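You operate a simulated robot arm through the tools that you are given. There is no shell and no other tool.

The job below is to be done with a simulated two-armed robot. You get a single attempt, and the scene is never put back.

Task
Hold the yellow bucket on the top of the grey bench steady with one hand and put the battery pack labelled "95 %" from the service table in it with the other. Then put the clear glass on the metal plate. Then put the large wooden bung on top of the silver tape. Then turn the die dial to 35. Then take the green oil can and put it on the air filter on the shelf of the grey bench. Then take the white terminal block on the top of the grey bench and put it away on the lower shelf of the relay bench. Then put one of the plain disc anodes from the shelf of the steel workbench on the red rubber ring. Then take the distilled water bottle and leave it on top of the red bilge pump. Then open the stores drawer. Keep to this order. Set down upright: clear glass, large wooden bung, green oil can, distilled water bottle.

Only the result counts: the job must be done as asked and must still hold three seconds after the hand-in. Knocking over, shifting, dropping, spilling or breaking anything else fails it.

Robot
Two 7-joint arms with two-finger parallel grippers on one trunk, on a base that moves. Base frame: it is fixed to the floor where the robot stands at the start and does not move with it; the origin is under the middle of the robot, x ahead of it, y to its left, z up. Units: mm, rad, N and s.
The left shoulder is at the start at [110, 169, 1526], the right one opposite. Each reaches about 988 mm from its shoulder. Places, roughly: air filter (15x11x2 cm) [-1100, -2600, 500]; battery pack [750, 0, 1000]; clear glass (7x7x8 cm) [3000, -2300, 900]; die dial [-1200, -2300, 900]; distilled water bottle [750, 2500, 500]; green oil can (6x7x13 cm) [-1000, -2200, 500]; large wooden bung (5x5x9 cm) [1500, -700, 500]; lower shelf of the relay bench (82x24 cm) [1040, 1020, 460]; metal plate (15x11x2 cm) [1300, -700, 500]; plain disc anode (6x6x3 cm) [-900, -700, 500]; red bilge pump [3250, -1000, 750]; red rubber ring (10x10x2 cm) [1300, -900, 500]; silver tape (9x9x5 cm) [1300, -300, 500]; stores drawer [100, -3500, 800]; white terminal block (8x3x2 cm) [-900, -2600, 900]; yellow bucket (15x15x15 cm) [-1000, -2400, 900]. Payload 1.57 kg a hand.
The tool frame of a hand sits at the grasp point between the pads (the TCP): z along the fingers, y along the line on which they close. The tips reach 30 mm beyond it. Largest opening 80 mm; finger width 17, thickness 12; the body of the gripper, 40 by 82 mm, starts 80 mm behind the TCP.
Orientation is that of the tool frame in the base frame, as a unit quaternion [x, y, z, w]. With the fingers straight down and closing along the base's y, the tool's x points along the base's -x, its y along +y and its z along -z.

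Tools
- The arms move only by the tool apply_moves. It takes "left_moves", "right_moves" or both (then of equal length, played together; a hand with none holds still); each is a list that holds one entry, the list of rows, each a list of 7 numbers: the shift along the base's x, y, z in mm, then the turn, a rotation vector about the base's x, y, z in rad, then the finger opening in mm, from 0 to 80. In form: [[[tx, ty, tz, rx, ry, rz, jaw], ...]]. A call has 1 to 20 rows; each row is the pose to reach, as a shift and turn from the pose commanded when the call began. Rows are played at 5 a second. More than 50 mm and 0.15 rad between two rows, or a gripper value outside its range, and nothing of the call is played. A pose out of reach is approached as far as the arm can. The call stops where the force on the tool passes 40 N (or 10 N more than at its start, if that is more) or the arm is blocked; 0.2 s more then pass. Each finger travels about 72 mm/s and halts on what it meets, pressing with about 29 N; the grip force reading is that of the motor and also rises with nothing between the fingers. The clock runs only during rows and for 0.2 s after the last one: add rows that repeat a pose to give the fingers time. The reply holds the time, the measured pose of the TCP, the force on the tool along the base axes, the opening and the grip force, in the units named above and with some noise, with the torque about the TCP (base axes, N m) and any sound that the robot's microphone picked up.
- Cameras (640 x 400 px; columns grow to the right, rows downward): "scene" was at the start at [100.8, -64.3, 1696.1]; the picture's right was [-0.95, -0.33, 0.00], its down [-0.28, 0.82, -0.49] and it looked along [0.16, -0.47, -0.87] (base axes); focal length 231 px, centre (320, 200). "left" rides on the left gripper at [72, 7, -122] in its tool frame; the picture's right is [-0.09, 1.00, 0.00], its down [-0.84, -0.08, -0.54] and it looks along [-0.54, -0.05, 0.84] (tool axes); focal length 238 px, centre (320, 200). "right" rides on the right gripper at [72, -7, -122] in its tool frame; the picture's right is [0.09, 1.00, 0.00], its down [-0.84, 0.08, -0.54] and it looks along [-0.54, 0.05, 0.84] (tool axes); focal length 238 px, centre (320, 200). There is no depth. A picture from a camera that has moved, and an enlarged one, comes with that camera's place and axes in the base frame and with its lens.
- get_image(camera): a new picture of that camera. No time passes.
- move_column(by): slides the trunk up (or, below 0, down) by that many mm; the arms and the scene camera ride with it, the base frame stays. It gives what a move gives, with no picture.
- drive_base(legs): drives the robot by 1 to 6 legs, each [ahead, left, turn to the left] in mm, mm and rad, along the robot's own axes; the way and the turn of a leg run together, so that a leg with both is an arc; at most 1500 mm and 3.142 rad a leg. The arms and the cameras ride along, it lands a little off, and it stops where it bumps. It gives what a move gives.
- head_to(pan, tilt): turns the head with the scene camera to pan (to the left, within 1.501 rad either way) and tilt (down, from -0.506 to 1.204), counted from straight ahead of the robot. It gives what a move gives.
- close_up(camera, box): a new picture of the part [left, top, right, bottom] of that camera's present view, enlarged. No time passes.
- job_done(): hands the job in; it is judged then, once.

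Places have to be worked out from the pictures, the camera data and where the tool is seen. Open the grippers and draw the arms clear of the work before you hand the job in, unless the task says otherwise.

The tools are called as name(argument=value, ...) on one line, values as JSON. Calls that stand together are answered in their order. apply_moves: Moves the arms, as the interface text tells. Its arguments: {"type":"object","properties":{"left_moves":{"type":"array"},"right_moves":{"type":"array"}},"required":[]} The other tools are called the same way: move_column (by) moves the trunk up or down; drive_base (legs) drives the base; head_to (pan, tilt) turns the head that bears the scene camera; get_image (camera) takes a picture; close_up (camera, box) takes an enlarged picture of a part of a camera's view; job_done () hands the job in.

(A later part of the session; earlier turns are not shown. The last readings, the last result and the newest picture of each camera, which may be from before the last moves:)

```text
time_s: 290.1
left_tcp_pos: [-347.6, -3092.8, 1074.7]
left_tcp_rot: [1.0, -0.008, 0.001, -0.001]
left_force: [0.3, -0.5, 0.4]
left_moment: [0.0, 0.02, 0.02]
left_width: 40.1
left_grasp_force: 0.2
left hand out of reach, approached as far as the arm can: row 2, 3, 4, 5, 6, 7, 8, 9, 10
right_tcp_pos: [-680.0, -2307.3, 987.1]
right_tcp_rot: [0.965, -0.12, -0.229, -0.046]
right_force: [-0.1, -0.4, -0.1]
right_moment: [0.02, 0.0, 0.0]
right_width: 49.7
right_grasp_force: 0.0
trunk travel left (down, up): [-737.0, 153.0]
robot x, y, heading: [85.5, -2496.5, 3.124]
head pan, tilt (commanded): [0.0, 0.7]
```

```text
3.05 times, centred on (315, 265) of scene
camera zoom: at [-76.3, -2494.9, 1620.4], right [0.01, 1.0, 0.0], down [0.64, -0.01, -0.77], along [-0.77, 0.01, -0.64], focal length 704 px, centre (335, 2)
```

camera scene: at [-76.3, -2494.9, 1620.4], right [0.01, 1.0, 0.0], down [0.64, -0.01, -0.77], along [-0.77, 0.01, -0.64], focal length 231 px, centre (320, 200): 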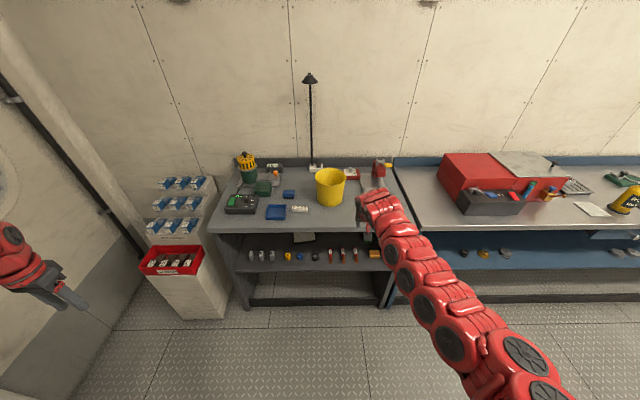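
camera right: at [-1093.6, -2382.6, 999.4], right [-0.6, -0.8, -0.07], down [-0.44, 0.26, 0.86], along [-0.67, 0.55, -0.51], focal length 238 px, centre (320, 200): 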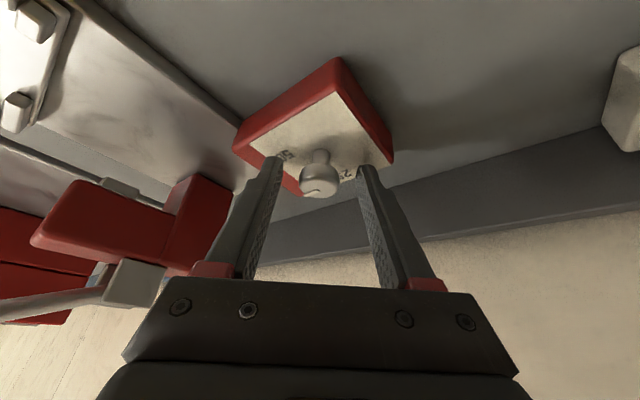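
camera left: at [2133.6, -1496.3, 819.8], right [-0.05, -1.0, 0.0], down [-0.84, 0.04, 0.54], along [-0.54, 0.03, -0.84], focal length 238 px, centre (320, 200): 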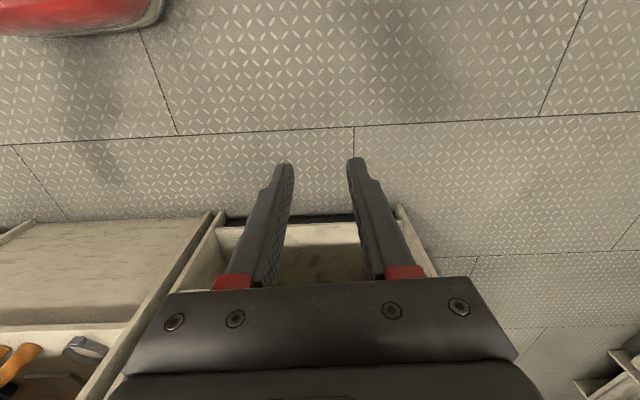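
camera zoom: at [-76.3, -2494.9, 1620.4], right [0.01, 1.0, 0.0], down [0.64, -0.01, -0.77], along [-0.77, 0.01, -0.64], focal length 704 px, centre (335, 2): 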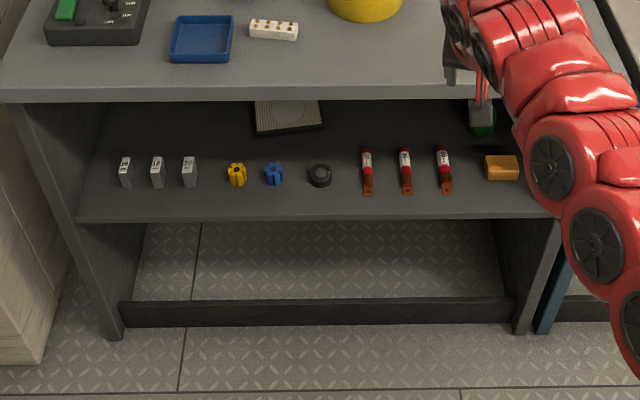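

Pointer angle from this view ≈62° – good. Now I lower the trunk by 560 mm for the shelf work.

move_column(by=-400)

move_column(by=-160)

apply_moves(right_moves=[[[5, 10, 15, 0, 0.1, 0.05, 50], [10, 20, 30, 0, 0.2, 0.1, 60], [10, 30, 45, 0, 0.3, 0.15, 70], [10, 40, 60, 0, 0.4, 0.2, 80], [10, 50, 75, 0, 0.5, 0.25, 80], [0, 60, 90, 0, 0.6, 0.3, 80], [-10, 70, 105, 0, 0.6, 0.3, 80], [-10, 70, 105, 0, 0.6, 0.3, 80]]])

get_image(camera="scene")

get_image(camera="right")

```text
time_s: 293.9
left_tcp_pos: [-351.5, -3088.6, 675.7]
left_tcp_rot: [1.0, -0.009, 0.003, 0.0]
left_force: [-0.2, -0.3, 0.9]
left_moment: [0.02, 0.0, -0.01]
left_width: 39.8
left_grasp_force: 0.1
right_tcp_pos: [-681.2, -2305.9, 586.3]
right_tcp_rot: [0.965, -0.121, -0.229, -0.046]
right_force: [0.1, -0.3, 0.6]
right_moment: [0.0, 0.0, 0.01]
right_width: 49.7
right_grasp_force: 0.1
trunk travel left (down, up): [-337.0, 553.0]
robot x, y, heading: [90.1, -2493.2, 3.124]
head pan, tilt (commanded): [0.0, 0.7]
```

```text
time_s: 295.7
left_tcp_pos: [-349.6, -3089.1, 516.4]
left_tcp_rot: [1.0, -0.009, 0.001, 0.0]
left_force: [-0.2, -0.2, 0.3]
left_moment: [-0.01, -0.01, 0.0]
left_width: 39.9
left_grasp_force: 0.1
right_tcp_pos: [-681.0, -2303.8, 425.9]
right_tcp_rot: [0.965, -0.12, -0.229, -0.045]
right_force: [0.5, 0.5, 0.4]
right_moment: [0.01, 0.01, 0.05]
right_width: 50.2
right_grasp_force: 0.0
trunk travel left (down, up): [-177.0, 713.0]
robot x, y, heading: [84.2, -2487.0, 3.124]
head pan, tilt (commanded): [0.0, 0.7]
```

```text
time_s: 297.5
left_tcp_pos: [-349.9, -3088.5, 516.1]
left_tcp_rot: [1.0, -0.008, 0.003, 0.0]
left_force: [0.3, 0.1, -0.8]
left_moment: [0.0, 0.01, 0.02]
left_width: 40.2
left_grasp_force: 0.1
right_tcp_pos: [-752.2, -2249.6, 497.1]
right_tcp_rot: [0.875, 0.003, -0.484, 0.02]
right_force: [-1.1, -0.1, -0.2]
right_moment: [0.0, 0.0, 0.02]
right_width: 79.8
right_grasp_force: 0.1
right hand out of reach, approached as far as the arm can: row 2, 3, 4, 5, 6, 7, 8
trunk travel left (down, up): [-177.0, 713.0]
robot x, y, heading: [85.9, -2489.0, 3.129]
head pan, tilt (commanded): [0.0, 0.7]
```

```text
taken
camera scene: at [-78.4, -2491.1, 1060.2], right [0.02, 1.0, 0.0], down [0.64, -0.01, -0.76], along [-0.76, 0.01, -0.64], focal length 231 px, centre (320, 200)
```

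scene: 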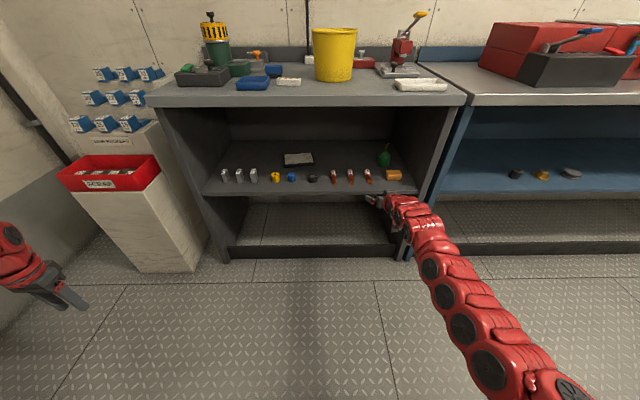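

```text
taken
camera right: at [-611.2, -2238.8, 499.0], right [0.07, -1.0, -0.05], down [0.02, -0.04, 1.0], along [-1.0, -0.07, 0.01], focal length 238 px, centre (320, 200)
```

right: 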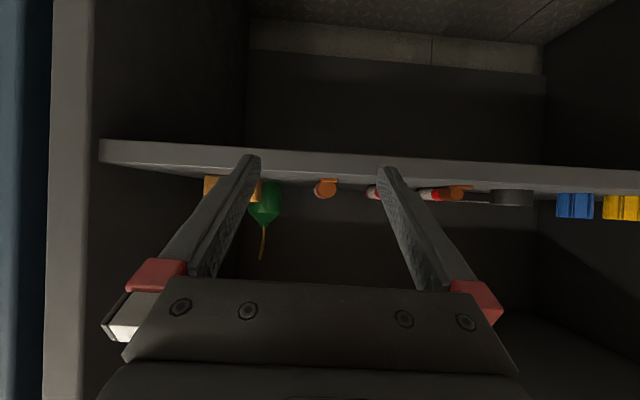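

The oil can is a green body with a thin spout. I zoom with both cameras.

close_up(camera="scene", box=[190, 110, 430, 210])

close_up(camera="right", box=[200, 160, 360, 270])

```text
2.67 times, centred on (310, 160) of scene
camera zoom: at [-78.4, -2491.1, 1060.2], right [0.02, 1.0, 0.0], down [0.64, -0.01, -0.76], along [-0.76, 0.01, -0.64], focal length 616 px, centre (347, 307)
```

zoom: 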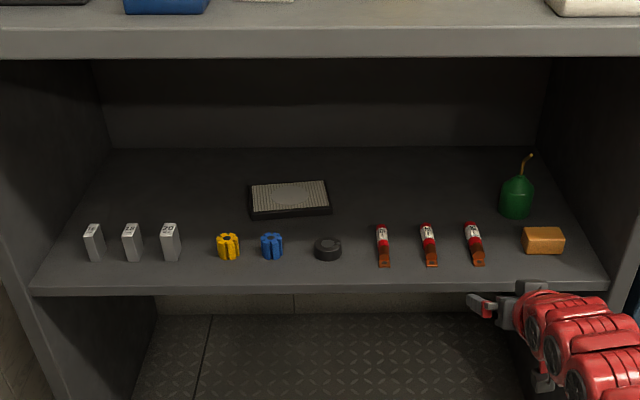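

```text
3.64 times, centred on (280, 215) of right
camera zoom: at [-611.2, -2238.8, 499.0], right [0.07, -1.0, -0.05], down [0.02, -0.04, 1.0], along [-1.0, -0.07, 0.01], focal length 867 px, centre (466, 146)
```

zoom: 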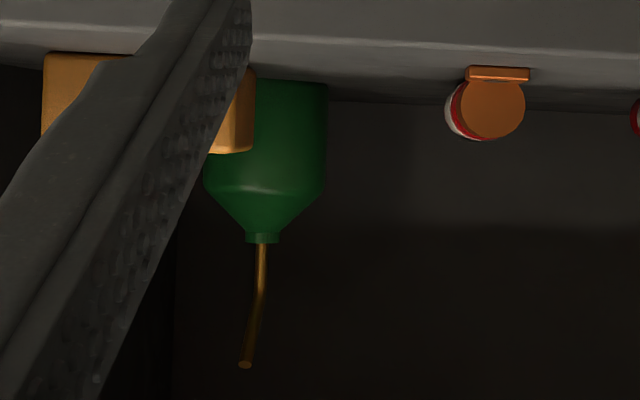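

The can's body is ≈58 mm wide at (-1022, -2175), cylinder z≈483–528; the filter is centred ≈(-1050, -2580), top ≈503. I pitch the hand to ~40°, raise it to z≈575 and strafe right 75 mm.

apply_moves(right_moves=[[[3, 0, 25, 0, -0.05, -0.02, 80], [3, 0, 50, 0, -0.1, -0.045, 80], [3, 0, 78, 0, -0.14, -0.045, 80], [3, 0, 78, 0, -0.14, -0.045, 80]]])

drive_base(legs=[[0, -75, 0.012]])

get_image(camera="right")

```text
time_s: 298.5
left_tcp_pos: [-350.3, -3088.9, 514.9]
left_tcp_rot: [1.0, -0.009, 0.001, 0.001]
left_force: [0.6, 0.5, 0.4]
left_moment: [-0.04, 0.0, -0.02]
left_width: 40.0
left_grasp_force: 0.0
right_tcp_pos: [-751.2, -2250.8, 574.7]
right_tcp_rot: [0.906, -0.017, -0.423, 0.01]
right_force: [0.4, 0.4, 0.1]
right_moment: [0.0, -0.03, -0.01]
right_width: 79.9
right_grasp_force: 0.1
trunk travel left (down, up): [-177.0, 713.0]
robot x, y, heading: [87.9, -2492.3, 3.125]
head pan, tilt (commanded): [0.0, 0.7]
```

```text
time_s: 299.6
left_tcp_pos: [-342.1, -3020.7, 515.6]
left_tcp_rot: [1.0, -0.003, 0.002, 0.0]
left_force: [0.1, 0.0, -0.8]
left_moment: [-0.01, 0.0, -0.01]
left_width: 40.1
left_grasp_force: 0.0
right_tcp_pos: [-754.3, -2187.7, 574.5]
right_tcp_rot: [0.906, -0.012, -0.423, 0.012]
right_force: [-1.1, 0.2, -0.7]
right_moment: [0.01, -0.03, 0.02]
right_width: 80.2
right_grasp_force: 0.0
trunk travel left (down, up): [-177.0, 713.0]
robot x, y, heading: [89.4, -2416.6, 3.143]
head pan, tilt (commanded): [0.0, 0.7]
```

```text
taken
camera right: at [-615.1, -2180.6, 597.2], right [0.05, -1.0, -0.04], down [-0.12, -0.04, 0.99], along [-0.99, -0.04, -0.12], focal length 238 px, centre (320, 200)
```

right: 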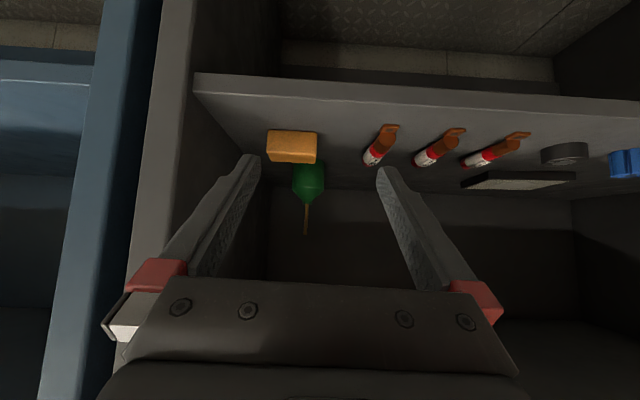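

The can is at y≈−2175; I shift the hand 12 mm and drive 215 mm in above the orange block.

apply_moves(right_moves=[[[0, 6, 0, 0, 0, 0, 80], [0, 12, 0, 0, 0, 0, 80], [0, 12, 0, 0, 0, 0, 80]]])

drive_base(legs=[[212, 0, 0]])

get_image(camera="right")

get_image(camera="scene")

```text
time_s: 300.4
left_tcp_pos: [-340.7, -3021.5, 516.2]
left_tcp_rot: [1.0, -0.003, 0.002, 0.0]
left_force: [-0.4, -0.6, 0.3]
left_moment: [-0.01, 0.0, 0.04]
left_width: 40.3
left_grasp_force: 0.1
right_tcp_pos: [-751.2, -2177.7, 572.6]
right_tcp_rot: [0.906, -0.014, -0.424, 0.01]
right_force: [0.1, -0.6, 0.4]
right_moment: [-0.01, 0.01, -0.03]
right_width: 79.9
right_grasp_force: 0.1
trunk travel left (down, up): [-177.0, 713.0]
robot x, y, heading: [89.6, -2418.0, 3.136]
head pan, tilt (commanded): [0.0, 0.7]
```

```text
time_s: 302.0
left_tcp_pos: [-555.5, -3016.2, 516.4]
left_tcp_rot: [1.0, -0.007, 0.002, 0.0]
left_force: [-0.2, 0.2, 0.4]
left_moment: [0.01, -0.03, 0.02]
left_width: 39.9
left_grasp_force: 0.1
right_tcp_pos: [-959.6, -2167.9, 574.2]
right_tcp_rot: [0.906, -0.018, -0.424, 0.009]
right_force: [-0.2, 0.3, -0.7]
right_moment: [0.01, 0.01, -0.03]
right_width: 80.2
right_grasp_force: 0.0
trunk travel left (down, up): [-177.0, 713.0]
robot x, y, heading: [-123.2, -2414.9, 3.13]
head pan, tilt (commanded): [0.0, 0.7]
```

```text
taken
camera right: at [-820.2, -2164.4, 595.9], right [0.03, -1.0, -0.04], down [-0.12, -0.04, 0.99], along [-0.99, -0.03, -0.12], focal length 238 px, centre (320, 200)
```

right: 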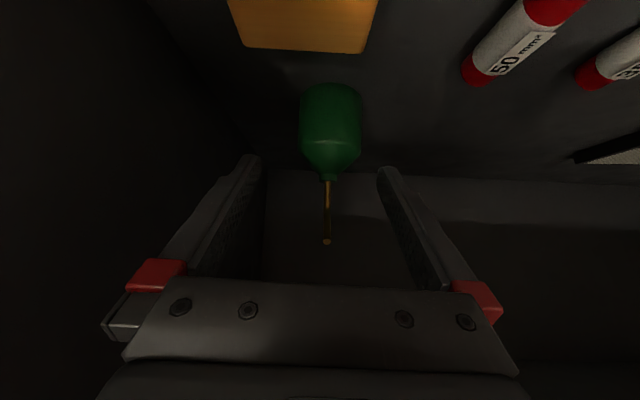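

```text
taken
camera scene: at [-287.0, -2417.0, 1060.1], right [0.01, 1.0, 0.0], down [0.64, -0.01, -0.76], along [-0.76, 0.01, -0.64], focal length 231 px, centre (320, 200)
```

scene: 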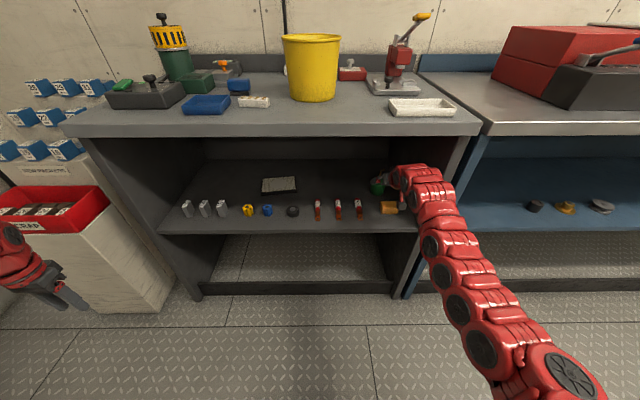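

The can is at y≈−2177, x≈−1013. I shift 9 mm left and lower the hand 62 mm with the trunk, behind the orange block.

apply_moves(right_moves=[[[0, -5, 0, 0, 0, 0, 80], [0, -9, 0, 0, 0, 0, 80], [0, -9, 0, 0, 0, 0, 80]]])

move_column(by=-58)

get_image(camera="right")

```text
time_s: 302.8
left_tcp_pos: [-555.0, -3017.5, 515.6]
left_tcp_rot: [1.0, -0.008, 0.001, 0.0]
left_force: [0.4, -0.1, 0.0]
left_moment: [0.02, -0.03, 0.0]
left_width: 40.2
left_grasp_force: 0.0
right_tcp_pos: [-960.7, -2177.6, 574.3]
right_tcp_rot: [0.906, -0.017, -0.424, 0.008]
right_force: [-0.4, 0.0, -1.0]
right_moment: [0.01, -0.01, 0.01]
right_width: 80.0
right_grasp_force: 0.0
trunk travel left (down, up): [-177.0, 713.0]
robot x, y, heading: [-119.5, -2415.8, 3.126]
head pan, tilt (commanded): [0.0, 0.7]
```

```text
time_s: 303.8
left_tcp_pos: [-556.4, -3015.8, 458.1]
left_tcp_rot: [1.0, -0.008, 0.002, 0.001]
left_force: [0.7, 0.1, -0.2]
left_moment: [0.01, -0.01, 0.0]
left_width: 40.3
left_grasp_force: 0.0
right_tcp_pos: [-958.8, -2179.3, 517.0]
right_tcp_rot: [0.905, -0.017, -0.424, 0.009]
right_force: [-0.2, -0.3, -0.3]
right_moment: [0.01, 0.01, -0.02]
right_width: 80.1
right_grasp_force: 0.1
trunk travel left (down, up): [-119.0, 771.0]
robot x, y, heading: [-118.0, -2417.7, 3.131]
head pan, tilt (commanded): [0.0, 0.7]
```

```text
taken
camera right: at [-820.5, -2173.5, 538.8], right [0.03, -1.0, -0.04], down [-0.12, -0.04, 0.99], along [-0.99, -0.03, -0.12], focal length 238 px, centre (320, 200)
```

right: 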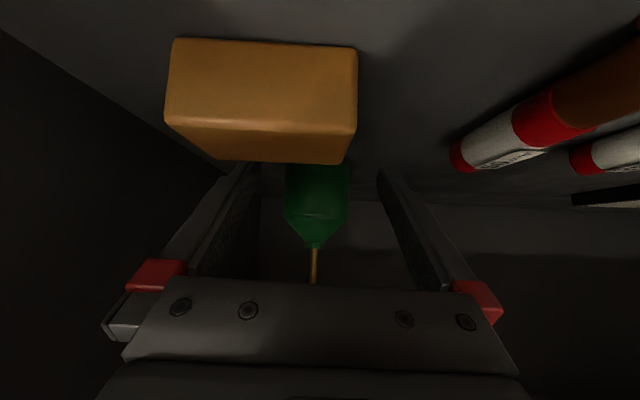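

Aligned within 2 mm laterally. I drive ahead 45 mm and check.

drive_base(legs=[[46, 0, 0]])

get_image(camera="right")

close_up(camera="scene", box=[340, 120, 460, 220])

```text
time_s: 304.7
left_tcp_pos: [-600.9, -3016.1, 457.7]
left_tcp_rot: [1.0, -0.006, 0.003, 0.0]
left_force: [-0.6, 0.2, -0.2]
left_moment: [-0.01, 0.0, 0.0]
left_width: 40.1
left_grasp_force: 0.1
right_tcp_pos: [-1005.9, -2178.9, 516.0]
right_tcp_rot: [0.906, -0.016, -0.424, 0.01]
right_force: [0.8, -0.3, 0.5]
right_moment: [-0.03, 0.0, 0.01]
right_width: 79.8
right_grasp_force: 0.1
trunk travel left (down, up): [-119.0, 771.0]
robot x, y, heading: [-168.4, -2414.8, 3.131]
head pan, tilt (commanded): [0.0, 0.7]
```

```text
taken
camera right: at [-867.2, -2174.3, 538.5], right [0.04, -1.0, -0.04], down [-0.12, -0.04, 0.99], along [-0.99, -0.03, -0.12], focal length 238 px, centre (320, 200)
```

right: 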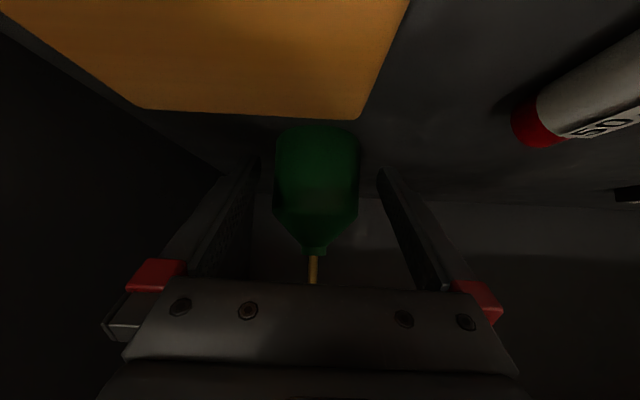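

```text
4.00 times, centred on (400, 170) of scene
camera zoom: at [-332.9, -2416.9, 1002.1], right [0.01, 1.0, 0.0], down [0.64, -0.01, -0.76], along [-0.76, 0.01, -0.64], focal length 923 px, centre (0, 320)
```

zoom: 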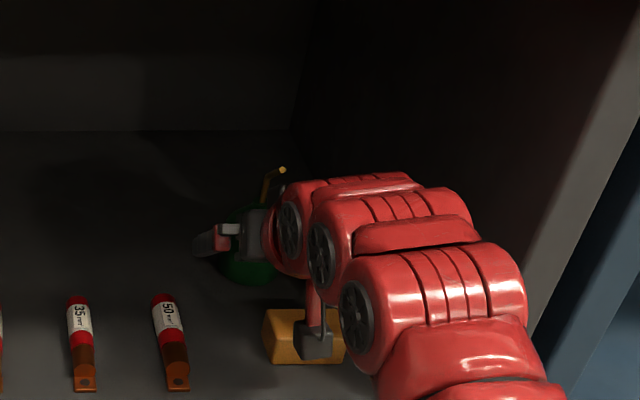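

The camera box is close to the orange block (≈20 mm). I advance only 8 mm more – enough for the pads to reach the can's centre line – and close.

drive_base(legs=[[9, 0, 0]])

apply_moves(right_moves=[[[0, 2, 0, 0, 0, 0, 70], [0, 2, 0, 0, 0, 0, 60], [0, 2, 0, 0, 0, 0, 50], [0, 2, 0, 0, 0, 0, 40], [0, 2, 0, 0, 0, 0, 40], [0, 2, 0, 0, 0, 0, 40]]])

get_image(camera="right")

```text
time_s: 305.4
left_tcp_pos: [-610.5, -3016.2, 457.3]
left_tcp_rot: [1.0, -0.006, 0.001, 0.0]
left_force: [-0.2, 1.1, 0.4]
left_moment: [-0.02, -0.02, 0.03]
left_width: 40.1
left_grasp_force: 0.0
right_tcp_pos: [-1015.1, -2178.5, 515.7]
right_tcp_rot: [0.906, -0.017, -0.424, 0.008]
right_force: [-0.1, 0.0, -0.5]
right_moment: [0.02, 0.02, -0.01]
right_width: 80.1
right_grasp_force: 0.1
trunk travel left (down, up): [-119.0, 771.0]
robot x, y, heading: [-175.1, -2416.7, 3.132]
head pan, tilt (commanded): [0.0, 0.7]
```

```text
time_s: 306.8
left_tcp_pos: [-609.5, -3016.0, 458.4]
left_tcp_rot: [1.0, -0.006, 0.002, 0.0]
left_force: [0.3, 0.3, -0.2]
left_moment: [0.0, 0.0, 0.02]
left_width: 39.9
left_grasp_force: 0.0
right_tcp_pos: [-1015.4, -2175.9, 517.8]
right_tcp_rot: [0.906, -0.017, -0.424, 0.008]
right_force: [0.8, 0.8, 0.8]
right_moment: [0.05, -0.03, 0.03]
right_width: 54.6
right_grasp_force: 29.3
trunk travel left (down, up): [-119.0, 771.0]
robot x, y, heading: [-172.0, -2419.5, 3.135]
head pan, tilt (commanded): [0.0, 0.7]
```

```text
taken
camera right: at [-875.8, -2171.0, 538.9], right [0.04, -1.0, -0.04], down [-0.12, -0.04, 0.99], along [-0.99, -0.03, -0.12], focal length 238 px, centre (320, 200)
```

right: 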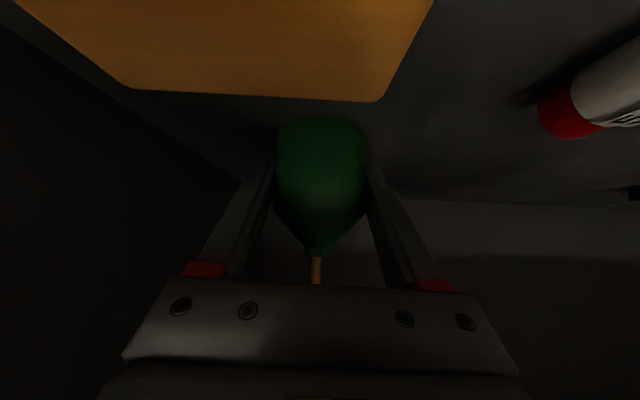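

The can is gripped (54.6 mm). I lift it 50 mm with the trunk and check.

move_column(by=50)

get_image(camera="right")

get_image(camera="scene")

```text
time_s: 307.8
left_tcp_pos: [-610.6, -3016.1, 507.8]
left_tcp_rot: [1.0, -0.007, 0.003, 0.0]
left_force: [0.3, -0.1, 0.4]
left_moment: [0.03, -0.01, -0.02]
left_width: 40.1
left_grasp_force: 0.1
right_tcp_pos: [-1016.2, -2175.1, 566.4]
right_tcp_rot: [0.906, -0.017, -0.423, 0.009]
right_force: [-0.4, -0.1, -1.7]
right_moment: [0.0, -0.01, 0.02]
right_width: 54.6
right_grasp_force: 28.8
trunk travel left (down, up): [-169.0, 721.0]
robot x, y, heading: [-175.9, -2417.0, 3.128]
head pan, tilt (commanded): [0.0, 0.7]
```

```text
taken
camera right: at [-876.1, -2171.2, 588.5], right [0.04, -1.0, -0.04], down [-0.12, -0.04, 0.99], along [-0.99, -0.03, -0.12], focal length 238 px, centre (320, 200)
```

right: 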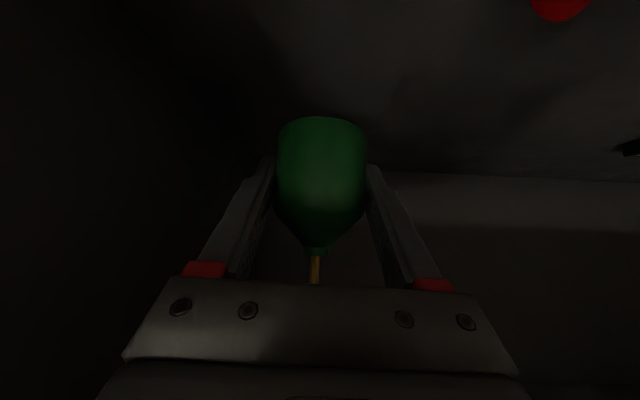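

```text
taken
camera scene: at [-342.3, -2416.8, 1052.1], right [0.01, 1.0, 0.0], down [0.64, -0.01, -0.76], along [-0.76, 0.01, -0.64], focal length 231 px, centre (320, 200)
```

scene: 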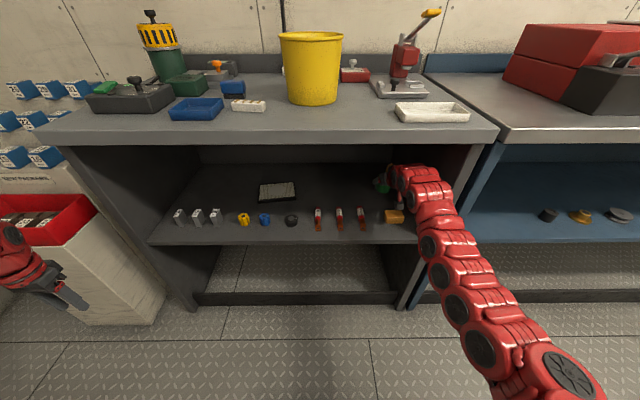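

The can is securely lifted. I strafe left 300 mm toward the air filter, keeping the can behind the front-row items.

drive_base(legs=[[0, 300, 0.008]])

get_image(camera="right")

get_image(camera="scene")

```text
time_s: 309.8
left_tcp_pos: [-602.9, -3327.1, 508.5]
left_tcp_rot: [1.0, 0.0, 0.002, -0.001]
left_force: [0.1, -0.4, 0.4]
left_moment: [0.03, 0.03, -0.02]
left_width: 40.3
left_grasp_force: 0.1
right_tcp_pos: [-1018.7, -2491.1, 567.7]
right_tcp_rot: [0.906, -0.011, -0.424, 0.012]
right_force: [0.4, 0.2, -1.4]
right_moment: [-0.02, -0.05, 0.01]
right_width: 54.8
right_grasp_force: 29.0
trunk travel left (down, up): [-169.0, 721.0]
robot x, y, heading: [-180.2, -2722.5, -3.141]
head pan, tilt (commanded): [0.0, 0.7]
```

```text
taken
camera right: at [-879.8, -2486.1, 588.7], right [0.05, -1.0, -0.04], down [-0.12, -0.05, 0.99], along [-0.99, -0.04, -0.12], focal length 238 px, centre (320, 200)
```

right: 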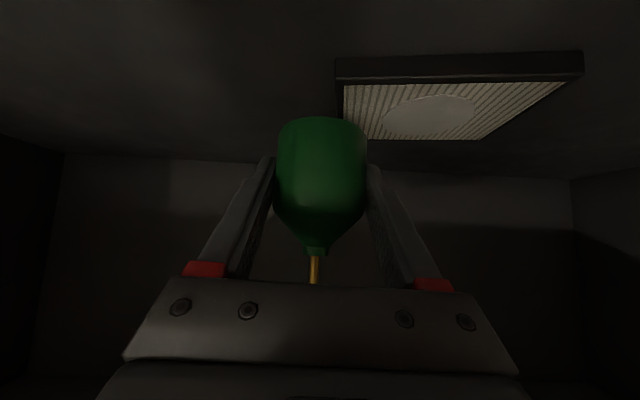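

```text
taken
camera scene: at [-342.9, -2725.0, 1052.2], right [0.0, 1.0, 0.0], down [0.64, 0.0, -0.76], along [-0.76, 0.0, -0.64], focal length 231 px, centre (320, 200)
```

scene: 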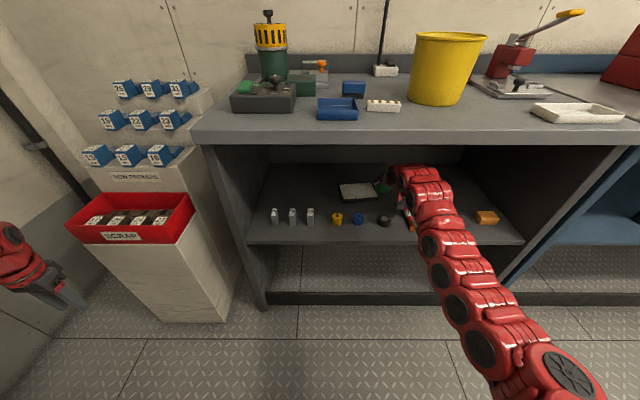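

The filter's centre is ≈(-1042, -2573); the can axis is ≈10 mm beyond the TCP. I shift the arm by (-14, -82).

apply_moves(right_moves=[[[-4, -27, 0, 0, 0, 0, 40], [-8, -55, 0, 0, 0, 0, 40], [-13, -82, 0, 0, 0, 0, 40], [-13, -82, 0, 0, 0, 0, 40]]])

get_image(camera="right")

close_up(camera="scene", box=[240, 140, 440, 250])

```text
time_s: 310.8
left_tcp_pos: [-604.0, -3327.0, 507.5]
left_tcp_rot: [1.0, 0.0, 0.002, 0.0]
left_force: [0.1, -0.7, 0.5]
left_moment: [-0.02, 0.0, -0.02]
left_width: 40.0
left_grasp_force: 0.0
right_tcp_pos: [-1030.9, -2573.8, 567.4]
right_tcp_rot: [0.906, -0.011, -0.423, 0.012]
right_force: [-0.1, 0.2, -2.2]
right_moment: [0.02, -0.02, -0.02]
right_width: 54.7
right_grasp_force: 29.0
trunk travel left (down, up): [-169.0, 721.0]
robot x, y, heading: [-175.5, -2721.5, -3.137]
head pan, tilt (commanded): [0.0, 0.7]
```

```text
taken
camera right: at [-891.8, -2567.4, 590.0], right [0.05, -1.0, -0.04], down [-0.12, -0.05, 0.99], along [-0.99, -0.04, -0.12], focal length 238 px, centre (320, 200)
```

right: 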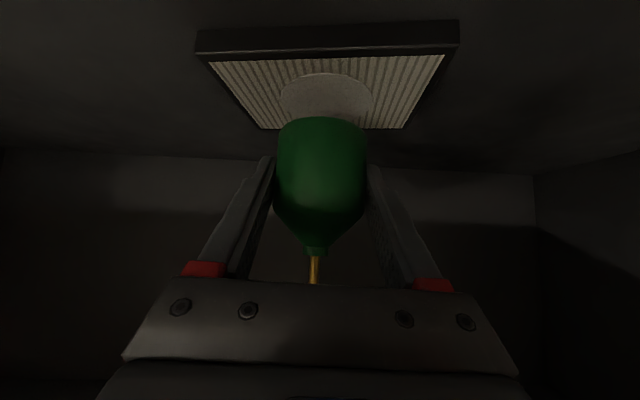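

```text
3.20 times, centred on (340, 195) of scene
camera zoom: at [-342.9, -2724.9, 1052.2], right [0.0, 1.0, 0.0], down [0.64, 0.0, -0.76], along [-0.76, 0.0, -0.64], focal length 739 px, centre (256, 216)
```

zoom: 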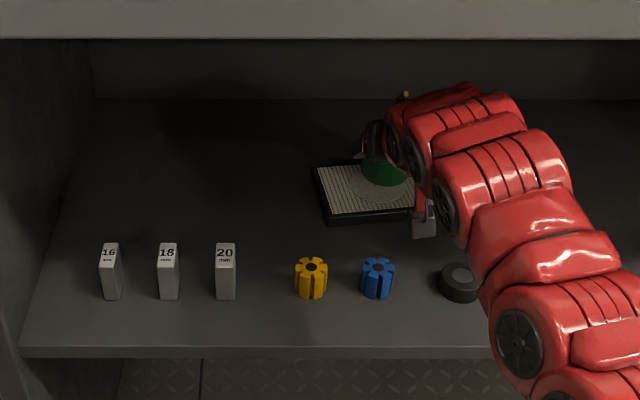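

Well centred over the filter. I lower 22 mm and then feel for contact.

move_column(by=-23)

move_column(by=-4)

```text
time_s: 311.5
left_tcp_pos: [-604.0, -3328.2, 484.2]
left_tcp_rot: [1.0, 0.0, 0.002, 0.001]
left_force: [0.9, -0.6, 0.6]
left_moment: [0.02, 0.02, 0.01]
left_width: 39.9
left_grasp_force: 0.1
right_tcp_pos: [-1029.9, -2573.8, 545.5]
right_tcp_rot: [0.906, -0.012, -0.424, 0.01]
right_force: [0.4, -0.8, -1.6]
right_moment: [0.0, -0.02, -0.01]
right_width: 54.7
right_grasp_force: 29.4
trunk travel left (down, up): [-146.0, 744.0]
robot x, y, heading: [-176.7, -2720.5, -3.142]
head pan, tilt (commanded): [0.0, 0.7]
```

```text
time_s: 312.0
left_tcp_pos: [-604.0, -3327.4, 480.3]
left_tcp_rot: [1.0, 0.0, 0.002, 0.001]
left_force: [-0.8, -0.1, 1.1]
left_moment: [0.01, -0.01, -0.01]
left_width: 39.9
left_grasp_force: 0.1
right_tcp_pos: [-1030.3, -2573.8, 540.7]
right_tcp_rot: [0.906, -0.012, -0.424, 0.011]
right_force: [-0.3, -0.7, -1.9]
right_moment: [0.0, 0.01, 0.01]
right_width: 55.0
right_grasp_force: 29.3
trunk travel left (down, up): [-142.0, 748.0]
robot x, y, heading: [-177.9, -2721.1, -3.139]
head pan, tilt (commanded): [0.0, 0.7]
```

No contact yet at 540.7. I go down 3 mm more.

move_column(by=-3)

```text
time_s: 312.6
left_tcp_pos: [-603.4, -3328.4, 478.0]
left_tcp_rot: [1.0, 0.0, 0.002, 0.0]
left_force: [-0.5, -0.2, -0.4]
left_moment: [0.01, 0.02, 0.01]
left_width: 39.9
left_grasp_force: 0.0
right_tcp_pos: [-1029.7, -2573.8, 536.8]
right_tcp_rot: [0.906, -0.012, -0.423, 0.011]
right_force: [0.7, -1.0, -1.8]
right_moment: [0.01, 0.02, -0.02]
right_width: 54.7
right_grasp_force: 29.3
trunk travel left (down, up): [-139.0, 751.0]
robot x, y, heading: [-177.9, -2723.3, -3.136]
head pan, tilt (commanded): [0.0, 0.7]
```

Still hanging (−1.8 N). Another 2 mm.

move_column(by=-2)

```text
time_s: 313.1
left_tcp_pos: [-604.0, -3327.1, 475.1]
left_tcp_rot: [1.0, 0.0, 0.002, 0.001]
left_force: [0.0, 0.2, 0.0]
left_moment: [0.0, 0.0, 0.03]
left_width: 40.1
left_grasp_force: 0.1
right_tcp_pos: [-1030.7, -2573.6, 536.4]
right_tcp_rot: [0.906, -0.012, -0.423, 0.01]
right_force: [-0.4, -0.2, -1.2]
right_moment: [0.01, 0.02, 0.01]
right_width: 54.7
right_grasp_force: 28.7
trunk travel left (down, up): [-137.0, 753.0]
robot x, y, heading: [-177.4, -2721.1, -3.134]
head pan, tilt (commanded): [0.0, 0.7]
```

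Possibly touching. I lower 2 mm more and check the force.

move_column(by=-2)

get_image(camera="right")

```text
time_s: 313.6
left_tcp_pos: [-604.2, -3327.7, 475.0]
left_tcp_rot: [1.0, 0.0, 0.002, 0.0]
left_force: [-0.1, -0.9, 0.6]
left_moment: [-0.01, -0.03, -0.01]
left_width: 39.8
left_grasp_force: 0.1
right_tcp_pos: [-1030.2, -2573.7, 535.3]
right_tcp_rot: [0.905, -0.011, -0.425, 0.011]
right_force: [-1.1, 1.1, 2.9]
right_moment: [0.13, 0.04, 0.04]
right_width: 54.8
right_grasp_force: 28.6
trunk travel left (down, up): [-135.0, 755.0]
robot x, y, heading: [-173.5, -2722.3, -3.135]
head pan, tilt (commanded): [0.0, 0.7]
```

```text
taken
camera right: at [-891.7, -2566.9, 556.9], right [0.05, -1.0, -0.04], down [-0.12, -0.05, 0.99], along [-0.99, -0.04, -0.12], focal length 238 px, centre (320, 200)
```

right: 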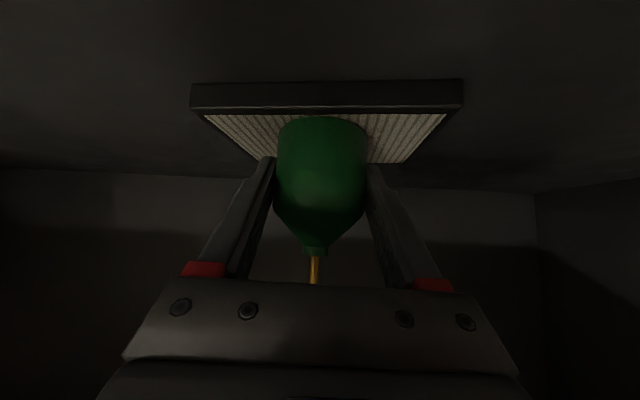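

Contact (+2.9 N); the can stands on the filter. I open the fingers slowly.

apply_moves(right_moves=[[[0, 0, 0, 0, 0, 0, 57], [0, 0, 0, 0, 0, 0, 62], [0, 0, 0, 0, 0, 0, 70], [0, 0, 0, 0, 0, 0, 78], [0, 0, 0, 0, 0, 0, 78], [0, 0, 0, 0, 0, 0, 78]]])

get_image(camera="right")

```text
time_s: 315.0
left_tcp_pos: [-603.2, -3328.3, 473.3]
left_tcp_rot: [1.0, 0.0, 0.002, 0.001]
left_force: [0.5, 0.3, 0.0]
left_moment: [-0.01, 0.01, 0.03]
left_width: 40.1
left_grasp_force: 0.1
right_tcp_pos: [-1031.9, -2573.9, 534.0]
right_tcp_rot: [0.906, -0.011, -0.424, 0.011]
right_force: [0.2, -0.2, 0.4]
right_moment: [0.04, 0.01, -0.01]
right_width: 77.9
right_grasp_force: 0.1
trunk travel left (down, up): [-135.0, 755.0]
robot x, y, heading: [-176.7, -2724.2, -3.138]
head pan, tilt (commanded): [0.0, 0.7]
```

```text
taken
camera right: at [-891.7, -2567.0, 556.2], right [0.05, -1.0, -0.04], down [-0.12, -0.05, 0.99], along [-0.99, -0.04, -0.12], focal length 238 px, centre (320, 200)
```

right: 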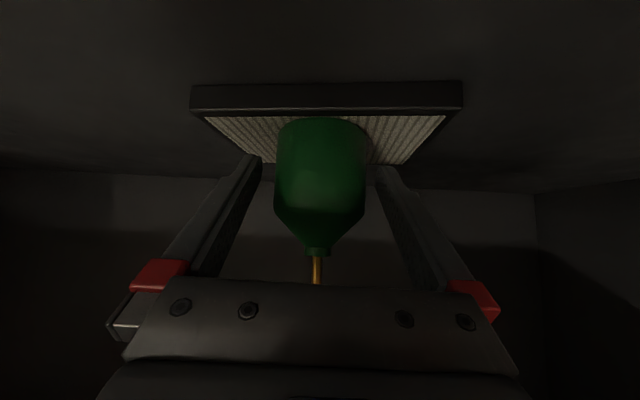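

The can stands on the filter, free of the fingers. I raise 12 mm and back out 270 mm.

move_column(by=12)

drive_base(legs=[[-120, 0, 0], [-160, 0, 0]])

close_up(camera="scene", box=[220, 100, 480, 240])

```text
time_s: 315.6
left_tcp_pos: [-603.1, -3327.3, 485.5]
left_tcp_rot: [1.0, 0.0, 0.001, 0.0]
left_force: [0.4, 0.5, -0.1]
left_moment: [0.01, -0.01, 0.03]
left_width: 39.9
left_grasp_force: 0.1
right_tcp_pos: [-1032.3, -2574.4, 546.2]
right_tcp_rot: [0.906, -0.011, -0.423, 0.012]
right_force: [-0.1, -0.5, -0.3]
right_moment: [0.02, 0.04, 0.04]
right_width: 78.2
right_grasp_force: 0.0
trunk travel left (down, up): [-147.0, 743.0]
robot x, y, heading: [-176.4, -2721.8, -3.143]
head pan, tilt (commanded): [0.0, 0.7]
```

```text
time_s: 317.9
left_tcp_pos: [-319.0, -3329.9, 486.6]
left_tcp_rot: [1.0, 0.006, 0.002, 0.0]
left_force: [-0.3, 0.5, -0.4]
left_moment: [-0.01, -0.01, -0.02]
left_width: 40.1
left_grasp_force: 0.1
right_tcp_pos: [-754.8, -2579.8, 546.0]
right_tcp_rot: [0.905, -0.006, -0.425, 0.014]
right_force: [-0.4, 0.2, 0.8]
right_moment: [0.01, 0.0, 0.02]
right_width: 78.2
right_grasp_force: 0.1
trunk travel left (down, up): [-147.0, 743.0]
robot x, y, heading: [99.4, -2720.3, -3.13]
head pan, tilt (commanded): [0.0, 0.7]
```

```text
2.46 times, centred on (350, 170) of scene
camera zoom: at [-64.9, -2724.2, 1030.3], right [-0.01, 1.0, 0.0], down [0.64, 0.01, -0.77], along [-0.76, -0.01, -0.64], focal length 568 px, centre (246, 274)
```

zoom: 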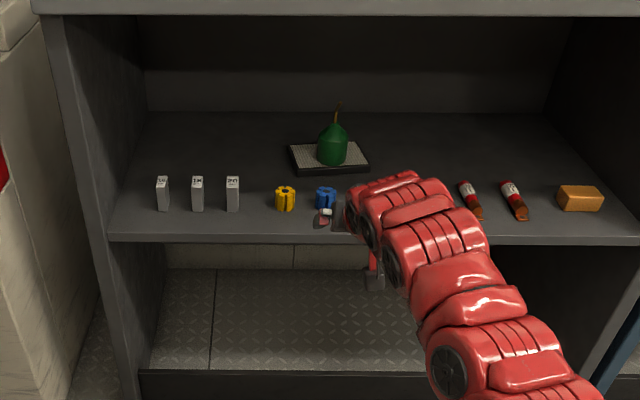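

Step 5 done: the can stands on the filter. For the terminal block I'll approach along −y with the right arm. I back off, raise the trunk, and move to open floor.

drive_base(legs=[[-100, 0, -0.01]])

move_column(by=400)

move_column(by=100)

drive_base(legs=[[0, -820, 0], [0, 0, 1.571]])

head_to(pan=-0.8, tilt=0.6)

get_image(camera="scene")

```text
time_s: 319.0
left_tcp_pos: [-224.0, -3325.3, 487.4]
left_tcp_rot: [1.0, 0.001, 0.001, 0.001]
left_force: [0.6, -0.2, -0.1]
left_moment: [0.0, 0.03, 0.02]
left_width: 39.9
left_grasp_force: 0.0
right_tcp_pos: [-651.6, -2571.2, 545.1]
right_tcp_rot: [0.906, -0.012, -0.423, 0.011]
right_force: [-0.2, 0.7, -1.1]
right_moment: [-0.03, 0.0, -0.01]
right_width: 77.8
right_grasp_force: 0.0
trunk travel left (down, up): [-147.0, 743.0]
robot x, y, heading: [202.5, -2719.3, -3.139]
head pan, tilt (commanded): [0.0, 0.7]
```

```text
time_s: 322.8
left_tcp_pos: [-224.6, -3324.1, 886.8]
left_tcp_rot: [1.0, 0.0, 0.002, 0.001]
left_force: [1.0, 0.8, 0.4]
left_moment: [0.01, -0.01, 0.01]
left_width: 40.2
left_grasp_force: 0.0
right_tcp_pos: [-651.3, -2569.6, 946.1]
right_tcp_rot: [0.906, -0.011, -0.423, 0.011]
right_force: [0.6, -0.8, -0.5]
right_moment: [-0.01, 0.02, 0.02]
right_width: 77.9
right_grasp_force: 0.1
trunk travel left (down, up): [-547.0, 343.0]
robot x, y, heading: [202.7, -2722.8, -3.133]
head pan, tilt (commanded): [0.0, 0.7]
```

```text
time_s: 324.2
left_tcp_pos: [-224.9, -3323.9, 986.6]
left_tcp_rot: [1.0, 0.0, 0.001, 0.001]
left_force: [0.7, -0.5, 0.6]
left_moment: [0.0, 0.0, -0.01]
left_width: 40.4
left_grasp_force: 0.0
right_tcp_pos: [-650.5, -2570.4, 1046.3]
right_tcp_rot: [0.906, -0.01, -0.424, 0.012]
right_force: [0.5, -0.2, 0.2]
right_moment: [0.02, 0.04, -0.04]
right_width: 78.0
right_grasp_force: 0.0
trunk travel left (down, up): [-647.0, 243.0]
robot x, y, heading: [202.8, -2718.0, -3.144]
head pan, tilt (commanded): [0.0, 0.7]
```

```text
time_s: 332.4
left_tcp_pos: [786.8, -2338.0, 986.6]
left_tcp_rot: [0.729, 0.684, 0.002, -0.001]
left_force: [0.2, -0.8, -0.6]
left_moment: [0.02, 0.0, -0.01]
left_width: 40.1
left_grasp_force: 0.0
right_tcp_pos: [7.1, -2715.6, 1046.4]
right_tcp_rot: [0.668, 0.611, -0.301, 0.299]
right_force: [0.5, -0.3, 0.2]
right_moment: [0.0, -0.01, 0.02]
right_width: 77.7
right_grasp_force: 0.0
trunk travel left (down, up): [-647.0, 243.0]
robot x, y, heading: [209.9, -1871.3, -1.636]
head pan, tilt (commanded): [0.0, 0.7]
```

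```text
time_s: 333.5
left_tcp_pos: [786.3, -2337.0, 985.7]
left_tcp_rot: [0.729, 0.684, 0.002, -0.001]
left_force: [-0.1, 0.5, 0.1]
left_moment: [0.01, 0.02, -0.02]
left_width: 39.7
left_grasp_force: 0.0
right_tcp_pos: [6.4, -2716.7, 1045.4]
right_tcp_rot: [0.668, 0.612, -0.301, 0.299]
right_force: [0.2, -0.2, -0.7]
right_moment: [0.03, 0.02, 0.0]
right_width: 78.0
right_grasp_force: 0.1
trunk travel left (down, up): [-647.0, 243.0]
robot x, y, heading: [211.5, -1874.4, -1.632]
head pan, tilt (commanded): [-0.799, 0.6]
```

```text
taken
camera scene: at [137.6, -2012.2, 1538.8], right [-0.65, 0.76, 0.0], down [0.43, 0.37, -0.82], along [-0.63, -0.54, -0.57], focal length 231 px, centre (320, 200)
```

scene: 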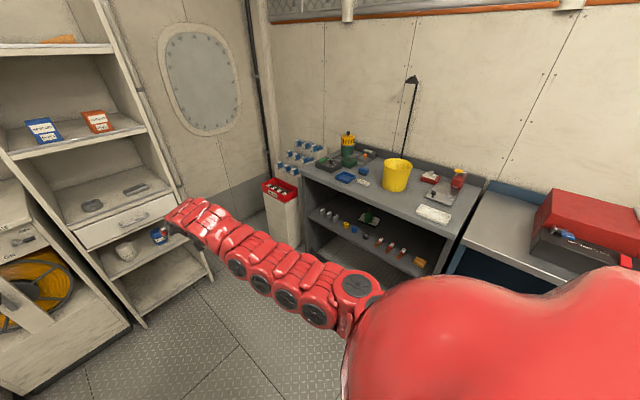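

I zoom in on the white terminal block and the bench top.

close_up(camera="scene", box=[310, 150, 430, 225])

```text
5.33 times, centred on (370, 188) of scene
camera zoom: at [137.6, -2012.2, 1538.8], right [-0.65, 0.76, 0.0], down [0.43, 0.37, -0.82], along [-0.63, -0.54, -0.57], focal length 1231 px, centre (53, 267)
```

zoom: 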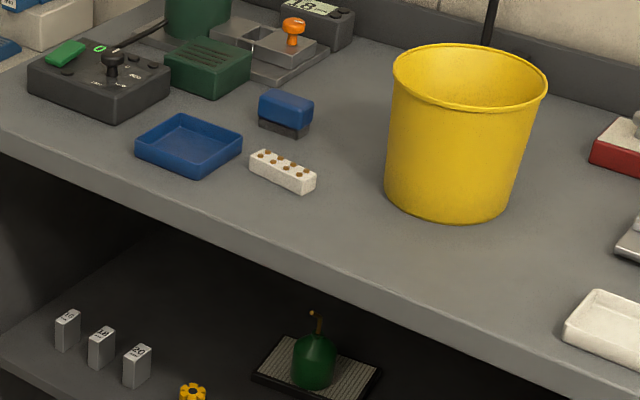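

The block lies at ≈(-907, -2582), long axis along y. I'll take it with a vertical hand closing along x. I turn back to face −x and reshape the right hand (point down, then roll −90°).

drive_base(legs=[[0, 0, -1.51]])

apply_moves(right_moves=[[[10, -10, 5, 0, -0.12, 0, 70], [20, -20, 10, 0, -0.24, 0, 60], [40, -30, 15, 0, -0.36, 0, 60], [60, -40, 20, 0, -0.48, 0, 60], [80, -50, 25, 0, -0.6, 0, 60], [100, -60, 30, 0, -0.72, 0, 60], [120, -70, 30, 0, -0.84, 0, 60], [140, -80, 30, 0, -0.873, 0, 60], [140, -80, 30, 0, -0.873, 0, 60]]])

apply_moves(right_moves=[[[0, 0, 0, 0, 0, -0.14, 60], [0, 0, 0, 0, 0, -0.28, 60], [0, 0, 0, 0, 0, -0.42, 60], [0, 0, 0, 0, 0, -0.56, 60], [0, 0, 0, 0, 0, -0.7, 60], [0, 0, 0, 0, 0, -0.84, 60], [0, 0, 0, 0, 0, -0.98, 60], [0, 0, 0, 0, 0, -1.12, 60], [0, 0, 0, 0, 0, -1.26, 60], [0, 0, 0, 0, 0, -1.4, 60], [0, 0, 0, 0, 0, -1.53, 60], [0, 0, 0, 0, 0, -1.57, 60]]])

get_image(camera="right")

```text
time_s: 337.7
left_tcp_pos: [-232.6, -2466.5, 986.8]
left_tcp_rot: [1.0, -0.013, 0.002, 0.001]
left_force: [0.3, 0.8, 0.1]
left_moment: [-0.02, 0.03, 0.02]
left_width: 40.0
left_grasp_force: 0.0
right_tcp_pos: [-639.9, -1701.2, 1046.3]
right_tcp_rot: [0.905, -0.023, -0.424, 0.006]
right_force: [-0.5, -1.8, 0.2]
right_moment: [0.0, -0.01, 0.02]
right_width: 77.9
right_grasp_force: 0.1
trunk travel left (down, up): [-647.0, 243.0]
robot x, y, heading: [210.0, -1872.6, 3.119]
head pan, tilt (commanded): [-0.799, 0.6]
```

```text
time_s: 339.7
left_tcp_pos: [-232.8, -2466.2, 985.4]
left_tcp_rot: [1.0, -0.013, 0.002, 0.001]
left_force: [0.5, -0.7, -0.6]
left_moment: [-0.01, 0.01, -0.01]
left_width: 39.9
left_grasp_force: 0.1
right_tcp_pos: [-450.3, -1771.2, 958.6]
right_tcp_rot: [0.999, -0.023, -0.025, -0.011]
right_force: [0.5, -0.2, -1.0]
right_moment: [0.01, 0.03, -0.02]
right_width: 59.8
right_grasp_force: 0.2
right hand out of reach, approached as far as the arm can: row 2, 3, 4, 5, 6, 7, 8, 9
trunk travel left (down, up): [-647.0, 243.0]
robot x, y, heading: [210.9, -1870.1, 3.121]
head pan, tilt (commanded): [-0.799, 0.6]
```

```text
time_s: 342.3
left_tcp_pos: [-232.9, -2467.0, 985.7]
left_tcp_rot: [1.0, -0.012, 0.002, 0.001]
left_force: [0.2, -0.8, 0.9]
left_moment: [0.02, 0.06, 0.0]
left_width: 40.1
left_grasp_force: 0.0
right_tcp_pos: [-434.4, -1766.5, 937.6]
right_tcp_rot: [-0.69, 0.724, 0.016, 0.024]
right_force: [-0.2, 0.3, -1.0]
right_moment: [-0.05, -0.01, -0.02]
right_width: 60.1
right_grasp_force: 0.1
right hand out of reach, approached as far as the arm can: row 5, 6, 7, 8, 9, 10, 11, 12
trunk travel left (down, up): [-647.0, 243.0]
robot x, y, heading: [210.1, -1871.5, 3.114]
head pan, tilt (commanded): [-0.799, 0.6]
```

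```text
taken
camera right: at [-433.7, -1845.5, 1055.1], right [-1.0, -0.04, -0.02], down [-0.04, 0.81, 0.59], along [-0.01, 0.59, -0.81], focal length 238 px, centre (320, 200)
```

right: 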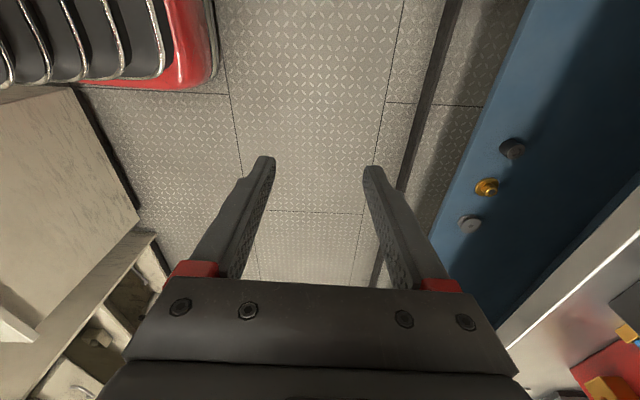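

The hand now closes along x. I strafe left and drive up so it hovers above the terminal block at (-907, -2582).

drive_base(legs=[[0, 815, 0.027], [300, 0, 0]])

head_to(pan=0.0, tilt=0.7)

get_image(camera="scene")

get_image(camera="right")

```text
time_s: 348.3
left_tcp_pos: [-517.2, -3299.1, 985.0]
left_tcp_rot: [1.0, 0.003, 0.002, 0.001]
left_force: [-0.2, -0.1, -0.3]
left_moment: [0.02, -0.01, 0.0]
left_width: 40.3
left_grasp_force: 0.0
right_tcp_pos: [-741.8, -2608.5, 938.4]
right_tcp_rot: [-0.702, 0.712, 0.016, 0.023]
right_force: [0.0, -0.4, 0.2]
right_moment: [-0.02, -0.02, -0.01]
right_width: 59.8
right_grasp_force: 0.1
trunk travel left (down, up): [-647.0, 243.0]
robot x, y, heading: [-96.3, -2690.7, -3.136]
head pan, tilt (commanded): [-0.799, 0.6]
```

```text
time_s: 349.4
left_tcp_pos: [-517.5, -3300.1, 986.2]
left_tcp_rot: [1.0, 0.003, 0.002, 0.001]
left_force: [0.1, -0.3, -0.5]
left_moment: [-0.02, 0.0, -0.03]
left_width: 40.0
left_grasp_force: 0.2
right_tcp_pos: [-742.0, -2608.5, 937.6]
right_tcp_rot: [-0.702, 0.712, 0.016, 0.024]
right_force: [-0.3, 0.1, -0.1]
right_moment: [0.02, 0.0, -0.03]
right_width: 59.9
right_grasp_force: 0.1
trunk travel left (down, up): [-647.0, 243.0]
robot x, y, heading: [-93.0, -2694.1, -3.134]
head pan, tilt (commanded): [0.0, 0.7]
```

```text
taken
camera scene: at [-259.9, -2694.9, 1530.2], right [-0.01, 1.0, 0.0], down [0.64, 0.01, -0.76], along [-0.76, -0.01, -0.64], focal length 231 px, centre (320, 200)
```

scene: 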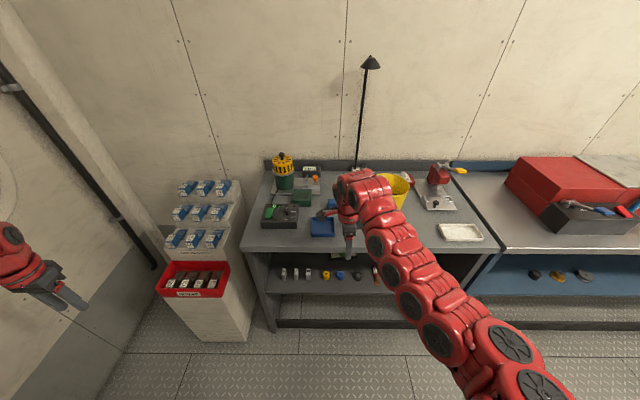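

```text
taken
camera right: at [-738.2, -2685.3, 1054.9], right [-1.0, -0.08, -0.02], down [-0.07, 0.81, 0.59], along [-0.03, 0.59, -0.81], focal length 238 px, centre (320, 200)
```

right: 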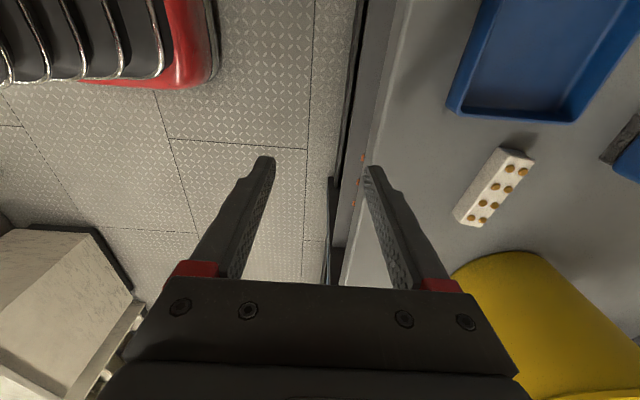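

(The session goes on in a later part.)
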